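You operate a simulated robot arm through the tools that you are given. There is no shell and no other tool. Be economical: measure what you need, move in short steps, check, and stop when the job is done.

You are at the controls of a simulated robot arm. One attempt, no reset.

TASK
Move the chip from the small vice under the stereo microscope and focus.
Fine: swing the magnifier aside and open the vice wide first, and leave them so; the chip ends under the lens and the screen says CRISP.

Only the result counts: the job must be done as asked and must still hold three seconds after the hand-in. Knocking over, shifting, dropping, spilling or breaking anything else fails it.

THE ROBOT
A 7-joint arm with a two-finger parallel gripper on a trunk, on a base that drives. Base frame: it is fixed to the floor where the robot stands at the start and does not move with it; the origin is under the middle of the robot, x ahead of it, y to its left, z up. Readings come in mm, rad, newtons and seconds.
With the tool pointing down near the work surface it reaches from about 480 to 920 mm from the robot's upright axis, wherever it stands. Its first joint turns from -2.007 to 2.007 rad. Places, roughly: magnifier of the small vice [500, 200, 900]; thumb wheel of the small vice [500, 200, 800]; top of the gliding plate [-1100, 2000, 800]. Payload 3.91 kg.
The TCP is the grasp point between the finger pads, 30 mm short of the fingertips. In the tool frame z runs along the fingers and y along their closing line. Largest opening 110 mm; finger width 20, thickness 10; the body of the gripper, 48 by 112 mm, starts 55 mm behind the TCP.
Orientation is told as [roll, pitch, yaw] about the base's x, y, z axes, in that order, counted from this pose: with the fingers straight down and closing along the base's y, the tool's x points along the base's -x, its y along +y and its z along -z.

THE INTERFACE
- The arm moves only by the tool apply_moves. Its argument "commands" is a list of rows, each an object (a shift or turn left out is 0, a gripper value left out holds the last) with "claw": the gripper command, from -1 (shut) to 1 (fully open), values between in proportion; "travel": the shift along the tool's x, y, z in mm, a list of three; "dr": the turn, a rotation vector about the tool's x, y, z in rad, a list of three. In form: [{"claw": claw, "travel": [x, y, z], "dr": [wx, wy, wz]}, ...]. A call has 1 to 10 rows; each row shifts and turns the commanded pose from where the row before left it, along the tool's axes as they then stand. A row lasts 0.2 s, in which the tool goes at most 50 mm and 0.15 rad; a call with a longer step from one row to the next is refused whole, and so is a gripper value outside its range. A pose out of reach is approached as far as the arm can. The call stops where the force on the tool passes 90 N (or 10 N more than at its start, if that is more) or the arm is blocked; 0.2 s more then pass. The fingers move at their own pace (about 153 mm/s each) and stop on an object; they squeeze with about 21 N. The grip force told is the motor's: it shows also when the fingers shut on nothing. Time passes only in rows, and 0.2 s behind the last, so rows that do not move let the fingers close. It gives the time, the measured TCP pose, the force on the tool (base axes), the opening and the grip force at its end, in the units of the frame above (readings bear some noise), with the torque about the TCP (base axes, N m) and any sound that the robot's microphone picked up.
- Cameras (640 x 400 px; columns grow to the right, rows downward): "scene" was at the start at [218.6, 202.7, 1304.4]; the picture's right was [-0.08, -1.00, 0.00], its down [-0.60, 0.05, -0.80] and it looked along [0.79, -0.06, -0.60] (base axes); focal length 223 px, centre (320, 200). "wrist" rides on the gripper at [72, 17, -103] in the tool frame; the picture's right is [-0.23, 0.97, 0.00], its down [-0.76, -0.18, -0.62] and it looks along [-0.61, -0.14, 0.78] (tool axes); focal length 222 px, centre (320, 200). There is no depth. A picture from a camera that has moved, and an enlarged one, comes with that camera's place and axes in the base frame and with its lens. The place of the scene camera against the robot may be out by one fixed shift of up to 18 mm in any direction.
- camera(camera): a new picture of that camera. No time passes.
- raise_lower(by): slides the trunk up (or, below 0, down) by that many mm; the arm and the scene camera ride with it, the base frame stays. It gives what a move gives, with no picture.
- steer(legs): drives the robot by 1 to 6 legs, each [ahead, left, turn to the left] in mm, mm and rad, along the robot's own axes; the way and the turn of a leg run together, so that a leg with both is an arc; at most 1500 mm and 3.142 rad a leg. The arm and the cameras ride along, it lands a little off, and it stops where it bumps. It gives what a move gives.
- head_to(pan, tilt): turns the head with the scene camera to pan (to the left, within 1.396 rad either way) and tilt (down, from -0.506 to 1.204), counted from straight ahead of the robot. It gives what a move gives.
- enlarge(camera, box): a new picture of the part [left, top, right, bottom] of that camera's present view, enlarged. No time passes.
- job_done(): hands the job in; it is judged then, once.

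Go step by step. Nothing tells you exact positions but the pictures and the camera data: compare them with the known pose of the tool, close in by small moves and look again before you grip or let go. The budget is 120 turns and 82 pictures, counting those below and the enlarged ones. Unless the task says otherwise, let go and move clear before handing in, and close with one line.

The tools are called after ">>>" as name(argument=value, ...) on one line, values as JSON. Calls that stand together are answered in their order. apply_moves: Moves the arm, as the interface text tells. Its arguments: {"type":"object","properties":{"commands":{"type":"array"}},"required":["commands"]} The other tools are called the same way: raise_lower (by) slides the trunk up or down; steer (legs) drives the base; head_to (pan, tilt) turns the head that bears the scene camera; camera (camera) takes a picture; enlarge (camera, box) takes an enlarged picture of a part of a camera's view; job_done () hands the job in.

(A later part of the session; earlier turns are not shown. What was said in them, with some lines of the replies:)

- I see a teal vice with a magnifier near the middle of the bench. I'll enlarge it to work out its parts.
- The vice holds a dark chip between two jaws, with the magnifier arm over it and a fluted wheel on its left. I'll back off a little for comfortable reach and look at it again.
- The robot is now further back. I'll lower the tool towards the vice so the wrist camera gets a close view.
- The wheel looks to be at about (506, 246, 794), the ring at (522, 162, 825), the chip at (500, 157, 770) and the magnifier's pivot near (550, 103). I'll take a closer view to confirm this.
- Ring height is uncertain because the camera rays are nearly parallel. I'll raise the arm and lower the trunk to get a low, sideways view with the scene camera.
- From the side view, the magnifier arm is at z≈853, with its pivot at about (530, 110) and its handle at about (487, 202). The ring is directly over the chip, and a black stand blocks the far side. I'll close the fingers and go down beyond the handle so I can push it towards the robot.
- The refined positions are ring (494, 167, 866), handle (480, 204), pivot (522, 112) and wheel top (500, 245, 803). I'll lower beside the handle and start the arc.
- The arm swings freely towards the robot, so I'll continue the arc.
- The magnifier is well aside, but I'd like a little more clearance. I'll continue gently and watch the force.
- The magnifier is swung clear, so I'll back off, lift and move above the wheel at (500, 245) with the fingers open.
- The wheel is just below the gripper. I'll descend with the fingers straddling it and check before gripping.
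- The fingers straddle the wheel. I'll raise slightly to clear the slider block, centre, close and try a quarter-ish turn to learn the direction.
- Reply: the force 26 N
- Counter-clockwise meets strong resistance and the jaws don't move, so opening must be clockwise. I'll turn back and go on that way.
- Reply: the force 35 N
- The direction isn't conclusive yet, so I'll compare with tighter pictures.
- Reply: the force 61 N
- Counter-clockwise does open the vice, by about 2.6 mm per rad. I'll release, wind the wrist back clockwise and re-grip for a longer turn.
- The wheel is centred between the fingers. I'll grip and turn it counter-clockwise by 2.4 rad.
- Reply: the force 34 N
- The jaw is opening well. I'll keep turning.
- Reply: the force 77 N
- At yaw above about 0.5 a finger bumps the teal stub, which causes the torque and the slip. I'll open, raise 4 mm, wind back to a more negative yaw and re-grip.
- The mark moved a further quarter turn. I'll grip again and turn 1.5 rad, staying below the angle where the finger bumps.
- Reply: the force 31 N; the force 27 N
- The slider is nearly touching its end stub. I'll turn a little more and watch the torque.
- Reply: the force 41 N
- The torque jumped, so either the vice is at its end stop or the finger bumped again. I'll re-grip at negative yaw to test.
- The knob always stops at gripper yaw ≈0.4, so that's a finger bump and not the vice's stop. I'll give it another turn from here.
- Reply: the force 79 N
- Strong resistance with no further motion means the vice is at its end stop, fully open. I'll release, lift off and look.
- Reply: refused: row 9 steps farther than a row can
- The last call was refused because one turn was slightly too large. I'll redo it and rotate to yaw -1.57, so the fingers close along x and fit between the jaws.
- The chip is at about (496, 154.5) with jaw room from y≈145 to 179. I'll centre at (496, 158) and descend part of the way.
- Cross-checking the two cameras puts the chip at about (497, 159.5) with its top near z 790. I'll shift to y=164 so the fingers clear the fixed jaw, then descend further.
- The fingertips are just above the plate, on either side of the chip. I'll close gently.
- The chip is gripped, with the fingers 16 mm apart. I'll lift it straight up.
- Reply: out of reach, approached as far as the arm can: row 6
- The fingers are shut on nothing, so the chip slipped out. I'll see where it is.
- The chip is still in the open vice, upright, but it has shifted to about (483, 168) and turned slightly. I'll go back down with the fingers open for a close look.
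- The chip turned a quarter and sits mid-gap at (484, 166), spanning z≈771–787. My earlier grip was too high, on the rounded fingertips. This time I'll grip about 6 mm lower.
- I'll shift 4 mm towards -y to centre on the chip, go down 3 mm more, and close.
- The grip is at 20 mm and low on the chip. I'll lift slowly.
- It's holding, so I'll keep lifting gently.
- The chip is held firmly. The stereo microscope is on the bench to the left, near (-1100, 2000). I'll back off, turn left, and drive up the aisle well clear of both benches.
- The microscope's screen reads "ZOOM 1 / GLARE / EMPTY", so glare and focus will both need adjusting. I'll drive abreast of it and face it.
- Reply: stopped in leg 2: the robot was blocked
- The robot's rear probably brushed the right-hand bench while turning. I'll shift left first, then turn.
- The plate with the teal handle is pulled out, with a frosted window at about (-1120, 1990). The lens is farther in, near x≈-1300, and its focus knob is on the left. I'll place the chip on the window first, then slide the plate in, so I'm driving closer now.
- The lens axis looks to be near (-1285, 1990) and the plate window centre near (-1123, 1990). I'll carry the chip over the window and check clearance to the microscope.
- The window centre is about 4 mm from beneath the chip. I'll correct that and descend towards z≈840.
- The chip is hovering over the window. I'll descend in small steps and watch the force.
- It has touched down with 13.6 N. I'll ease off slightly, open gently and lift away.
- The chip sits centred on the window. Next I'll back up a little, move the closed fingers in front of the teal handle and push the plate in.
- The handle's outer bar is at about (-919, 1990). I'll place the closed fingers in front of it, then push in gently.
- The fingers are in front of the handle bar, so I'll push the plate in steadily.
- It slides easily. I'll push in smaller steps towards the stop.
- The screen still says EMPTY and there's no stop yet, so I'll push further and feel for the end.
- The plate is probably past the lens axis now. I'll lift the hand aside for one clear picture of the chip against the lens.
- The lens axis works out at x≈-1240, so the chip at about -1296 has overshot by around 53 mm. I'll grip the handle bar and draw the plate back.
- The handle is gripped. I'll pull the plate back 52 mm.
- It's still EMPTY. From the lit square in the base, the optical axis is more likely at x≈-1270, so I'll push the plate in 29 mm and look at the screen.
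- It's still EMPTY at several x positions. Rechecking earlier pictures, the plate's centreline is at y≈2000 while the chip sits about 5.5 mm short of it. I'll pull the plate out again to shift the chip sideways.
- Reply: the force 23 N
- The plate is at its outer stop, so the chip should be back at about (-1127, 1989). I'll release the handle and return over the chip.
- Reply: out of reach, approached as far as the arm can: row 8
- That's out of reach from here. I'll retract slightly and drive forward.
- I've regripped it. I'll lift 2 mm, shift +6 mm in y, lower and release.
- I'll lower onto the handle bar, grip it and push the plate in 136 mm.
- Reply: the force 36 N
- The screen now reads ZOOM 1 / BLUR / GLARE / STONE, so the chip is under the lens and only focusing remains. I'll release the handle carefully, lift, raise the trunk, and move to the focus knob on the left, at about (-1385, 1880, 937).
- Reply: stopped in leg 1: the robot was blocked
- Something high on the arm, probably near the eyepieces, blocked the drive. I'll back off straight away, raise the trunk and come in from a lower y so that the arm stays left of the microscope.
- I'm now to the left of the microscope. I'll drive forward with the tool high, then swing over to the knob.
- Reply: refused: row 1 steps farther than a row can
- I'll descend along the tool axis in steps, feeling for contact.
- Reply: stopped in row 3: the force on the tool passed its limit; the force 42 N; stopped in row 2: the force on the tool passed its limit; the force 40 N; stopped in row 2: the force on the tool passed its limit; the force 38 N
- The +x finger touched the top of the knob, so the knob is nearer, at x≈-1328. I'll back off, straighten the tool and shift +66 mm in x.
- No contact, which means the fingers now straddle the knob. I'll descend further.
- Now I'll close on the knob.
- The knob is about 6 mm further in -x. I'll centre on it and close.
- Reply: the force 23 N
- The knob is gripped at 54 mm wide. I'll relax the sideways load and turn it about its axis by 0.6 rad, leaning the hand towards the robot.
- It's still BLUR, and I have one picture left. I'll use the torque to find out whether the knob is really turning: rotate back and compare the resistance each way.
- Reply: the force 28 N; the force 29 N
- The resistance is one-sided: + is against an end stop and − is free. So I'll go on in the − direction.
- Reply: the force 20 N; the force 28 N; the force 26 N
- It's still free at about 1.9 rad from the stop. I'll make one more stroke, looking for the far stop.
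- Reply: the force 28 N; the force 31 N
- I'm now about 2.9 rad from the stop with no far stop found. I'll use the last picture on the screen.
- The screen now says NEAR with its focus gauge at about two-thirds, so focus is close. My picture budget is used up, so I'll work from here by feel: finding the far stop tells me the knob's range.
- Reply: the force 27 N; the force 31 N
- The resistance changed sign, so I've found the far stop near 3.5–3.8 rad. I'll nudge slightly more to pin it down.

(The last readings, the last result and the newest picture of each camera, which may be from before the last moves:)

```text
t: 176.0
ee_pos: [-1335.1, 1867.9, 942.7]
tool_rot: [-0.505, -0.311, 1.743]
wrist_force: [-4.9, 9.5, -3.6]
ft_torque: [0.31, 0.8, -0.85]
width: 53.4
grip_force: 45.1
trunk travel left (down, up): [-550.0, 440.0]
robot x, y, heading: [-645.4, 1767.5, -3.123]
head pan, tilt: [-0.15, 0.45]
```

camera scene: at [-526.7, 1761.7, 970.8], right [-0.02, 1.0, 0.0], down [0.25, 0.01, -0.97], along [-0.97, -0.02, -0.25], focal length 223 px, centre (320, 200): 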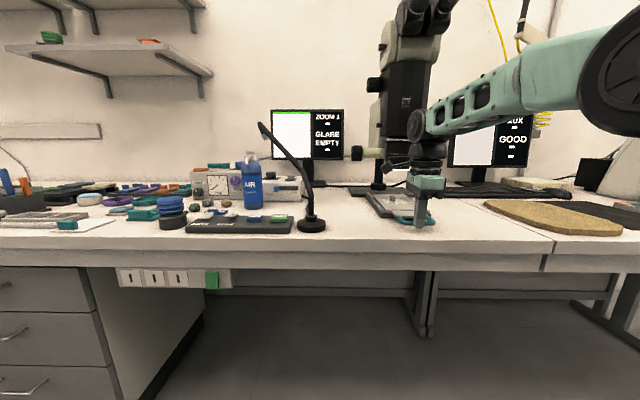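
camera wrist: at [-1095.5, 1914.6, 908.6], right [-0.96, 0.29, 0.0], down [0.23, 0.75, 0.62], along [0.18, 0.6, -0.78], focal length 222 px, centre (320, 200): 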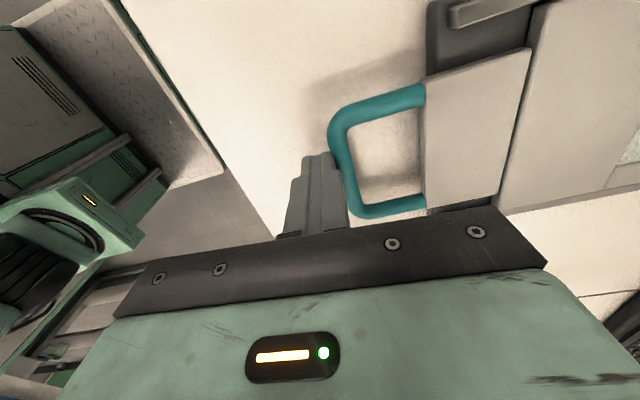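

I'm at the far stop, slipping. The range of about 3.6 rad makes it likely that I passed best focus just before the "NEAR" reading. To place the knob accurately I'll re-reference on the first stop, starting by turning all the way back.

>>> apply_moves(commands=[{"claw": -1, "dr": [-0.1127, 0, 0.0412]}, {"claw": -1, "dr": [-0.1127, 0, 0.0412]}, {"claw": -1, "dr": [-0.1127, 0, 0.0412]}, {"claw": -1, "dr": [-0.1127, 0, 0.0412]}, {"claw": -1, "dr": [-0.1127, 0, 0.0412]}, {"claw": -1, "dr": [-0.1127, 0, 0.0412]}, {"claw": -1, "dr": [-0.1127, 0, 0.0412]}, {"claw": -1, "dr": [-0.1127, 0, 0.0412]}, {"claw": -1, "dr": [-0.1127, 0, 0.0412]}, {"claw": -1}])

>>> apply_moves(commands=[{"claw": 0.3}, {"claw": 0.3, "dr": [0.1127, 0, -0.0412]}, {"claw": 0.3, "dr": [0.1127, 0, -0.0412]}, {"claw": 0.3, "dr": [0.1127, 0, -0.0412]}, {"claw": 0.3, "dr": [0.1127, 0, -0.0412]}, {"claw": 0.3, "dr": [0.1127, 0, -0.0412]}, {"claw": 0.3, "dr": [0.1127, 0, -0.0412]}, {"claw": 0.3, "dr": [0.1127, 0, -0.0412]}, {"claw": 0.3, "dr": [0.1127, 0, -0.0412]}, {"claw": 0.3}])

>>> apply_moves(commands=[{"claw": -1}, {"claw": -1}, {"claw": -1, "dr": [-0.1127, 0, 0.0412]}, {"claw": -1, "dr": [-0.1127, 0, 0.0412]}, {"claw": -1, "dr": [-0.1127, 0, 0.0412]}, {"claw": -1, "dr": [-0.1127, 0, 0.0412]}, {"claw": -1, "dr": [-0.1127, 0, 0.0412]}, {"claw": -1, "dr": [-0.1127, 0, 0.0412]}, {"claw": -1, "dr": [-0.1127, 0, 0.0412]}, {"claw": -1, "dr": [-0.1127, 0, 0.0412]}])

>>> apply_moves(commands=[{"claw": 0.3}, {"claw": 0.3, "dr": [0.1127, 0, -0.0412]}, {"claw": 0.3, "dr": [0.1127, 0, -0.0412]}, {"claw": 0.3, "dr": [0.1127, 0, -0.0412]}, {"claw": 0.3, "dr": [0.1127, 0, -0.0412]}, {"claw": 0.3, "dr": [0.1127, 0, -0.0412]}, {"claw": 0.3, "dr": [0.1127, 0, -0.0412]}, {"claw": 0.3, "dr": [0.1127, 0, -0.0412]}, {"claw": 0.3, "dr": [0.1127, 0, -0.0412]}, {"claw": 0.3}])

>>> apply_moves(commands=[{"claw": -1}, {"claw": -1}, {"claw": -1, "dr": [-0.1127, 0, 0.0412]}, {"claw": -1, "dr": [-0.1127, 0, 0.0412]}, {"claw": -1, "dr": [-0.1127, 0, 0.0412]}, {"claw": -1, "dr": [-0.1127, 0, 0.0412]}, {"claw": -1, "dr": [-0.1127, 0, 0.0412]}, {"claw": -1, "dr": [-0.1127, 0, 0.0412]}, {"claw": -1, "dr": [-0.1127, 0, 0.0412]}, {"claw": -1, "dr": [-0.1127, 0, 0.0412]}])

```text
t: 178.2
ee_pos: [-1332.5, 1867.9, 943.0]
tool_rot: [0.628, -0.288, 1.369]
wrist_force: [27.9, 2.5, 8.0]
ft_torque: [0.09, -0.04, -0.94]
width: 53.2
grip_force: 44.5
trunk travel left (down, up): [-550.0, 440.0]
robot x, y, heading: [-646.0, 1769.1, -3.122]
head pan, tilt: [-0.15, 0.45]
```

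```text
t: 180.4
ee_pos: [-1335.9, 1868.6, 943.9]
tool_rot: [-0.383, -0.327, 1.703]
wrist_force: [0.9, -0.3, -0.1]
ft_torque: [0.01, 0.02, 0.01]
width: 71.5
grip_force: 0.0
trunk travel left (down, up): [-550.0, 440.0]
robot x, y, heading: [-646.9, 1768.7, -3.124]
head pan, tilt: [-0.15, 0.45]
```

```text
t: 182.6
ee_pos: [-1332.6, 1867.5, 943.4]
tool_rot: [0.629, -0.287, 1.37]
wrist_force: [33.4, -8.0, 12.2]
ft_torque: [0.37, -0.1, -0.74]
width: 53.5
grip_force: 45.4
trunk travel left (down, up): [-550.0, 440.0]
robot x, y, heading: [-642.9, 1767.0, -3.126]
head pan, tilt: [-0.15, 0.45]
```

```text
t: 184.8
ee_pos: [-1336.4, 1867.6, 943.2]
tool_rot: [-0.381, -0.328, 1.703]
wrist_force: [-0.3, 0.6, 0.7]
ft_torque: [-0.01, 0.0, 0.02]
width: 71.7
grip_force: 0.1
trunk travel left (down, up): [-550.0, 440.0]
robot x, y, heading: [-645.6, 1765.9, -3.123]
head pan, tilt: [-0.15, 0.45]
```

```text
t: 187.0
ee_pos: [-1332.8, 1868.1, 944.4]
tool_rot: [0.627, -0.29, 1.368]
wrist_force: [32.8, 0.3, 7.9]
ft_torque: [0.6, -0.06, -0.45]
width: 53.3
grip_force: 45.0
trunk travel left (down, up): [-550.0, 440.0]
robot x, y, heading: [-643.4, 1771.6, -3.125]
head pan, tilt: [-0.15, 0.45]
```

I'm 3.0 rad back and still free. I'll do the final stroke with readings to catch the first stop precisely.

>>> apply_moves(commands=[{"claw": 0.3}, {"claw": 0.3, "dr": [0.1127, 0, -0.0412]}, {"claw": 0.3, "dr": [0.1127, 0, -0.0412]}, {"claw": 0.3, "dr": [0.1127, 0, -0.0412]}, {"claw": 0.3, "dr": [0.1127, 0, -0.0412]}, {"claw": 0.3, "dr": [0.1127, 0, -0.0412]}, {"claw": 0.3, "dr": [0.1127, 0, -0.0412]}, {"claw": 0.3, "dr": [0.1127, 0, -0.0412]}, {"claw": 0.3, "dr": [0.1127, 0, -0.0412]}, {"claw": 0.3}])

>>> apply_moves(commands=[{"claw": -1}, {"claw": -1}, {"claw": -1, "dr": [-0.1127, 0, 0.0412]}, {"claw": -1, "dr": [-0.1127, 0, 0.0412]}, {"claw": -1, "dr": [-0.1127, 0, 0.0412]}, {"claw": -1, "dr": [-0.1127, 0, 0.0412]}, {"claw": -1}])

>>> apply_moves(commands=[{"claw": -1, "dr": [-0.1127, 0, 0.0412]}, {"claw": -1}])

>>> apply_moves(commands=[{"claw": -1, "dr": [-0.1127, 0, 0.0412]}, {"claw": -1}])

>>> apply_moves(commands=[{"claw": -1, "dr": [-0.1127, 0, 0.0412]}, {"claw": -1}])

>>> apply_moves(commands=[{"claw": -1, "dr": [-0.1127, 0, 0.0412]}, {"claw": -1}])

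```text
t: 189.2
ee_pos: [-1335.5, 1867.1, 943.5]
tool_rot: [-0.383, -0.328, 1.703]
wrist_force: [0.3, -0.5, -0.3]
ft_torque: [-0.01, 0.04, -0.01]
width: 71.5
grip_force: 0.1
trunk travel left (down, up): [-550.0, 440.0]
robot x, y, heading: [-648.1, 1768.7, -3.124]
head pan, tilt: [-0.15, 0.45]
```

```text
t: 190.8
ee_pos: [-1334.5, 1868.2, 943.5]
tool_rot: [0.126, -0.346, 1.531]
wrist_force: [15.8, -3.8, -3.4]
ft_torque: [0.51, -0.03, -0.37]
width: 53.6
grip_force: 46.0
trunk travel left (down, up): [-550.0, 440.0]
robot x, y, heading: [-645.2, 1766.3, -3.115]
head pan, tilt: [-0.15, 0.45]
```

```text
t: 191.4
ee_pos: [-1333.3, 1867.3, 944.1]
tool_rot: [0.252, -0.342, 1.488]
wrist_force: [22.6, -5.2, 4.9]
ft_torque: [0.0, -1.44, -0.07]
width: 53.5
grip_force: 45.2
trunk travel left (down, up): [-550.0, 440.0]
robot x, y, heading: [-646.1, 1769.0, -3.122]
head pan, tilt: [-0.15, 0.45]
```

```text
t: 192.0
ee_pos: [-1332.7, 1868.5, 942.2]
tool_rot: [0.379, -0.328, 1.445]
wrist_force: [22.6, -3.5, -6.6]
ft_torque: [0.51, -0.86, -0.76]
width: 53.9
grip_force: 44.9
trunk travel left (down, up): [-550.0, 440.0]
robot x, y, heading: [-645.3, 1766.5, -3.12]
head pan, tilt: [-0.15, 0.45]
```

```text
t: 192.6
ee_pos: [-1332.6, 1868.4, 943.4]
tool_rot: [0.504, -0.31, 1.405]
wrist_force: [28.4, -1.4, -3.9]
ft_torque: [0.13, -0.65, -0.59]
width: 53.3
grip_force: 44.9
trunk travel left (down, up): [-550.0, 440.0]
robot x, y, heading: [-644.2, 1767.4, -3.12]
head pan, tilt: [-0.15, 0.45]
```

```text
t: 193.2
ee_pos: [-1332.1, 1868.0, 942.7]
tool_rot: [0.625, -0.291, 1.37]
wrist_force: [27.1, 1.4, -2.6]
ft_torque: [0.32, -1.47, -0.34]
width: 53.6
grip_force: 44.7
trunk travel left (down, up): [-550.0, 440.0]
robot x, y, heading: [-645.6, 1767.2, -3.12]
head pan, tilt: [-0.15, 0.45]
```

The first stop is confirmed and the range is about 3.55 rad. Best focus is most likely a little before the NEAR position, around 2.43 rad from this stop, so I'll turn there now.

>>> apply_moves(commands=[{"claw": -1, "dr": [0.1127, 0, -0.0412]}, {"claw": -1, "dr": [0.1127, 0, -0.0412]}, {"claw": -1, "dr": [0.1127, 0, -0.0412]}, {"claw": -1, "dr": [0.1127, 0, -0.0412]}, {"claw": -1, "dr": [0.1127, 0, -0.0412]}, {"claw": -1, "dr": [0.1127, 0, -0.0412]}, {"claw": -1, "dr": [0.1127, 0, -0.0412]}, {"claw": -1, "dr": [0.1127, 0, -0.0412]}, {"claw": -1}])

>>> apply_moves(commands=[{"claw": 0.3}, {"claw": 0.3, "dr": [-0.1127, 0, 0.0412]}, {"claw": 0.3, "dr": [-0.1127, 0, 0.0412]}, {"claw": 0.3, "dr": [-0.1127, 0, 0.0412]}, {"claw": 0.3, "dr": [-0.1127, 0, 0.0412]}, {"claw": 0.3, "dr": [-0.1127, 0, 0.0412]}, {"claw": 0.3, "dr": [-0.1127, 0, 0.0412]}, {"claw": 0.3, "dr": [-0.1127, 0, 0.0412]}, {"claw": 0.3, "dr": [-0.1127, 0, 0.0412]}, {"claw": 0.3}])

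>>> apply_moves(commands=[{"claw": -1}, {"claw": -1}, {"claw": -1, "dr": [0.1127, 0, -0.0412]}, {"claw": -1, "dr": [0.1127, 0, -0.0412]}, {"claw": -1, "dr": [0.1127, 0, -0.0412]}, {"claw": -1, "dr": [0.1127, 0, -0.0412]}, {"claw": -1, "dr": [0.1127, 0, -0.0412]}, {"claw": -1, "dr": [0.1127, 0, -0.0412]}, {"claw": -1, "dr": [0.1127, 0, -0.0412]}, {"claw": -1, "dr": [0.1127, 0, -0.0412]}])

>>> apply_moves(commands=[{"claw": 0.3}, {"claw": 0.3, "dr": [-0.1127, 0, 0.0412]}, {"claw": 0.3, "dr": [-0.1127, 0, 0.0412]}, {"claw": 0.3, "dr": [-0.1127, 0, 0.0412]}, {"claw": 0.3, "dr": [-0.1127, 0, 0.0412]}, {"claw": 0.3, "dr": [-0.0564, 0, 0.0206]}, {"claw": 0.3}])

>>> apply_moves(commands=[{"claw": -1}, {"claw": -1}, {"claw": -1, "dr": [0.1127, 0, -0.0412]}, {"claw": -1, "dr": [0.1127, 0, -0.0412]}, {"claw": -1, "dr": [0.1127, 0, -0.0412]}, {"claw": -1, "dr": [0.1127, 0, -0.0412]}, {"claw": -1, "dr": [0.0282, 0, -0.0103]}, {"claw": -1}])

```text
t: 195.2
ee_pos: [-1336.0, 1868.4, 943.9]
tool_rot: [-0.383, -0.326, 1.704]
wrist_force: [12.7, 4.7, -11.8]
ft_torque: [-0.38, -0.05, -0.85]
width: 53.6
grip_force: 45.1
trunk travel left (down, up): [-550.0, 440.0]
robot x, y, heading: [-643.3, 1765.0, -3.124]
head pan, tilt: [-0.15, 0.45]
```

```text
t: 197.4
ee_pos: [-1336.4, 1867.0, 943.3]
tool_rot: [0.632, -0.288, 1.37]
wrist_force: [-0.7, -0.1, -0.2]
ft_torque: [0.0, -0.02, 0.01]
width: 71.4
grip_force: 0.1
trunk travel left (down, up): [-550.0, 440.0]
robot x, y, heading: [-646.0, 1769.6, -3.122]
head pan, tilt: [-0.15, 0.45]
```

```text
t: 199.6
ee_pos: [-1335.6, 1868.3, 943.1]
tool_rot: [-0.384, -0.327, 1.704]
wrist_force: [13.1, -4.2, -19.2]
ft_torque: [-0.38, -0.01, -0.82]
width: 53.4
grip_force: 45.3
trunk travel left (down, up): [-550.0, 440.0]
robot x, y, heading: [-645.7, 1766.7, -3.125]
head pan, tilt: [-0.15, 0.45]
```

```text
t: 201.2
ee_pos: [-1334.7, 1867.6, 943.0]
tool_rot: [0.192, -0.346, 1.51]
wrist_force: [-0.4, -0.5, -0.5]
ft_torque: [-0.03, 0.02, 0.01]
width: 71.6
grip_force: 0.1
trunk travel left (down, up): [-550.0, 440.0]
robot x, y, heading: [-643.6, 1767.9, -3.125]
head pan, tilt: [-0.15, 0.45]
```

```text
t: 203.0
ee_pos: [-1334.7, 1867.4, 943.8]
tool_rot: [-0.35, -0.331, 1.693]
wrist_force: [8.8, -0.1, -6.7]
ft_torque: [-0.28, -0.03, -1.05]
width: 53.3
grip_force: 45.1
trunk travel left (down, up): [-550.0, 440.0]
robot x, y, heading: [-642.4, 1769.0, -3.122]
head pan, tilt: [-0.15, 0.45]
```

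The knob is set. I'll open, withdraw along the tool axis and move clear of the microscope.

>>> apply_moves(commands=[{"claw": 0.3}, {"claw": 0.9}, {"claw": 0.9, "travel": [0, 0, -20]}, {"claw": 0.9, "travel": [0, 0, -40]}, {"claw": 0.9, "travel": [0, 0, -45]}, {"claw": 0.9, "travel": [0, 0, -30]}, {"claw": 0.9, "dr": [-0.1127, 0, 0.0412]}, {"claw": 0.9, "dr": [-0.1127, 0, 0.0412]}, {"claw": 0.9}])

>>> apply_moves(commands=[{"claw": 0.9, "travel": [30, -25, 0]}, {"claw": 0.9, "travel": [30, -30, 0]}, {"claw": 0.9, "travel": [0, -30, -20]}, {"claw": 0.9}])

```text
t: 205.0
ee_pos: [-1376.7, 1821.9, 1063.2]
tool_rot: [-0.095, -0.351, 1.608]
wrist_force: [0.2, 0.4, -0.4]
ft_torque: [-0.03, -0.01, -0.02]
width: 104.5
grip_force: 0.2
trunk travel left (down, up): [-550.0, 440.0]
robot x, y, heading: [-647.0, 1767.4, -3.121]
head pan, tilt: [-0.15, 0.45]
```

```text
t: 206.0
ee_pos: [-1291.4, 1757.3, 1070.3]
tool_rot: [-0.095, -0.351, 1.606]
wrist_force: [0.1, -0.3, 0.3]
ft_torque: [0.02, 0.0, 0.03]
width: 104.6
grip_force: 0.1
trunk travel left (down, up): [-550.0, 440.0]
robot x, y, heading: [-643.6, 1768.5, -3.125]
head pan, tilt: [-0.15, 0.45]
```

The hand is clear of the microscope, so I'll hand the job in. I can't look at the screen again with no pictures left, and the final focus setting is my best estimate.

>>> job_done()

```text
The job is handed in.
```

The job is handed in, but I could not confirm that the screen says CRISP. My last picture showed NEAR, and I then turned the focus knob about 0.45 rad back to where I judged best focus to be, with no pictures left to check. The magnifier is swung aside, the vice is open to its stop, and the chip was under the lens when I last saw the screen. On the way, the chip slipped from the first grip and dropped back inside the open vice, and the robot was blocked once beside the microscope, possibly by touching it.
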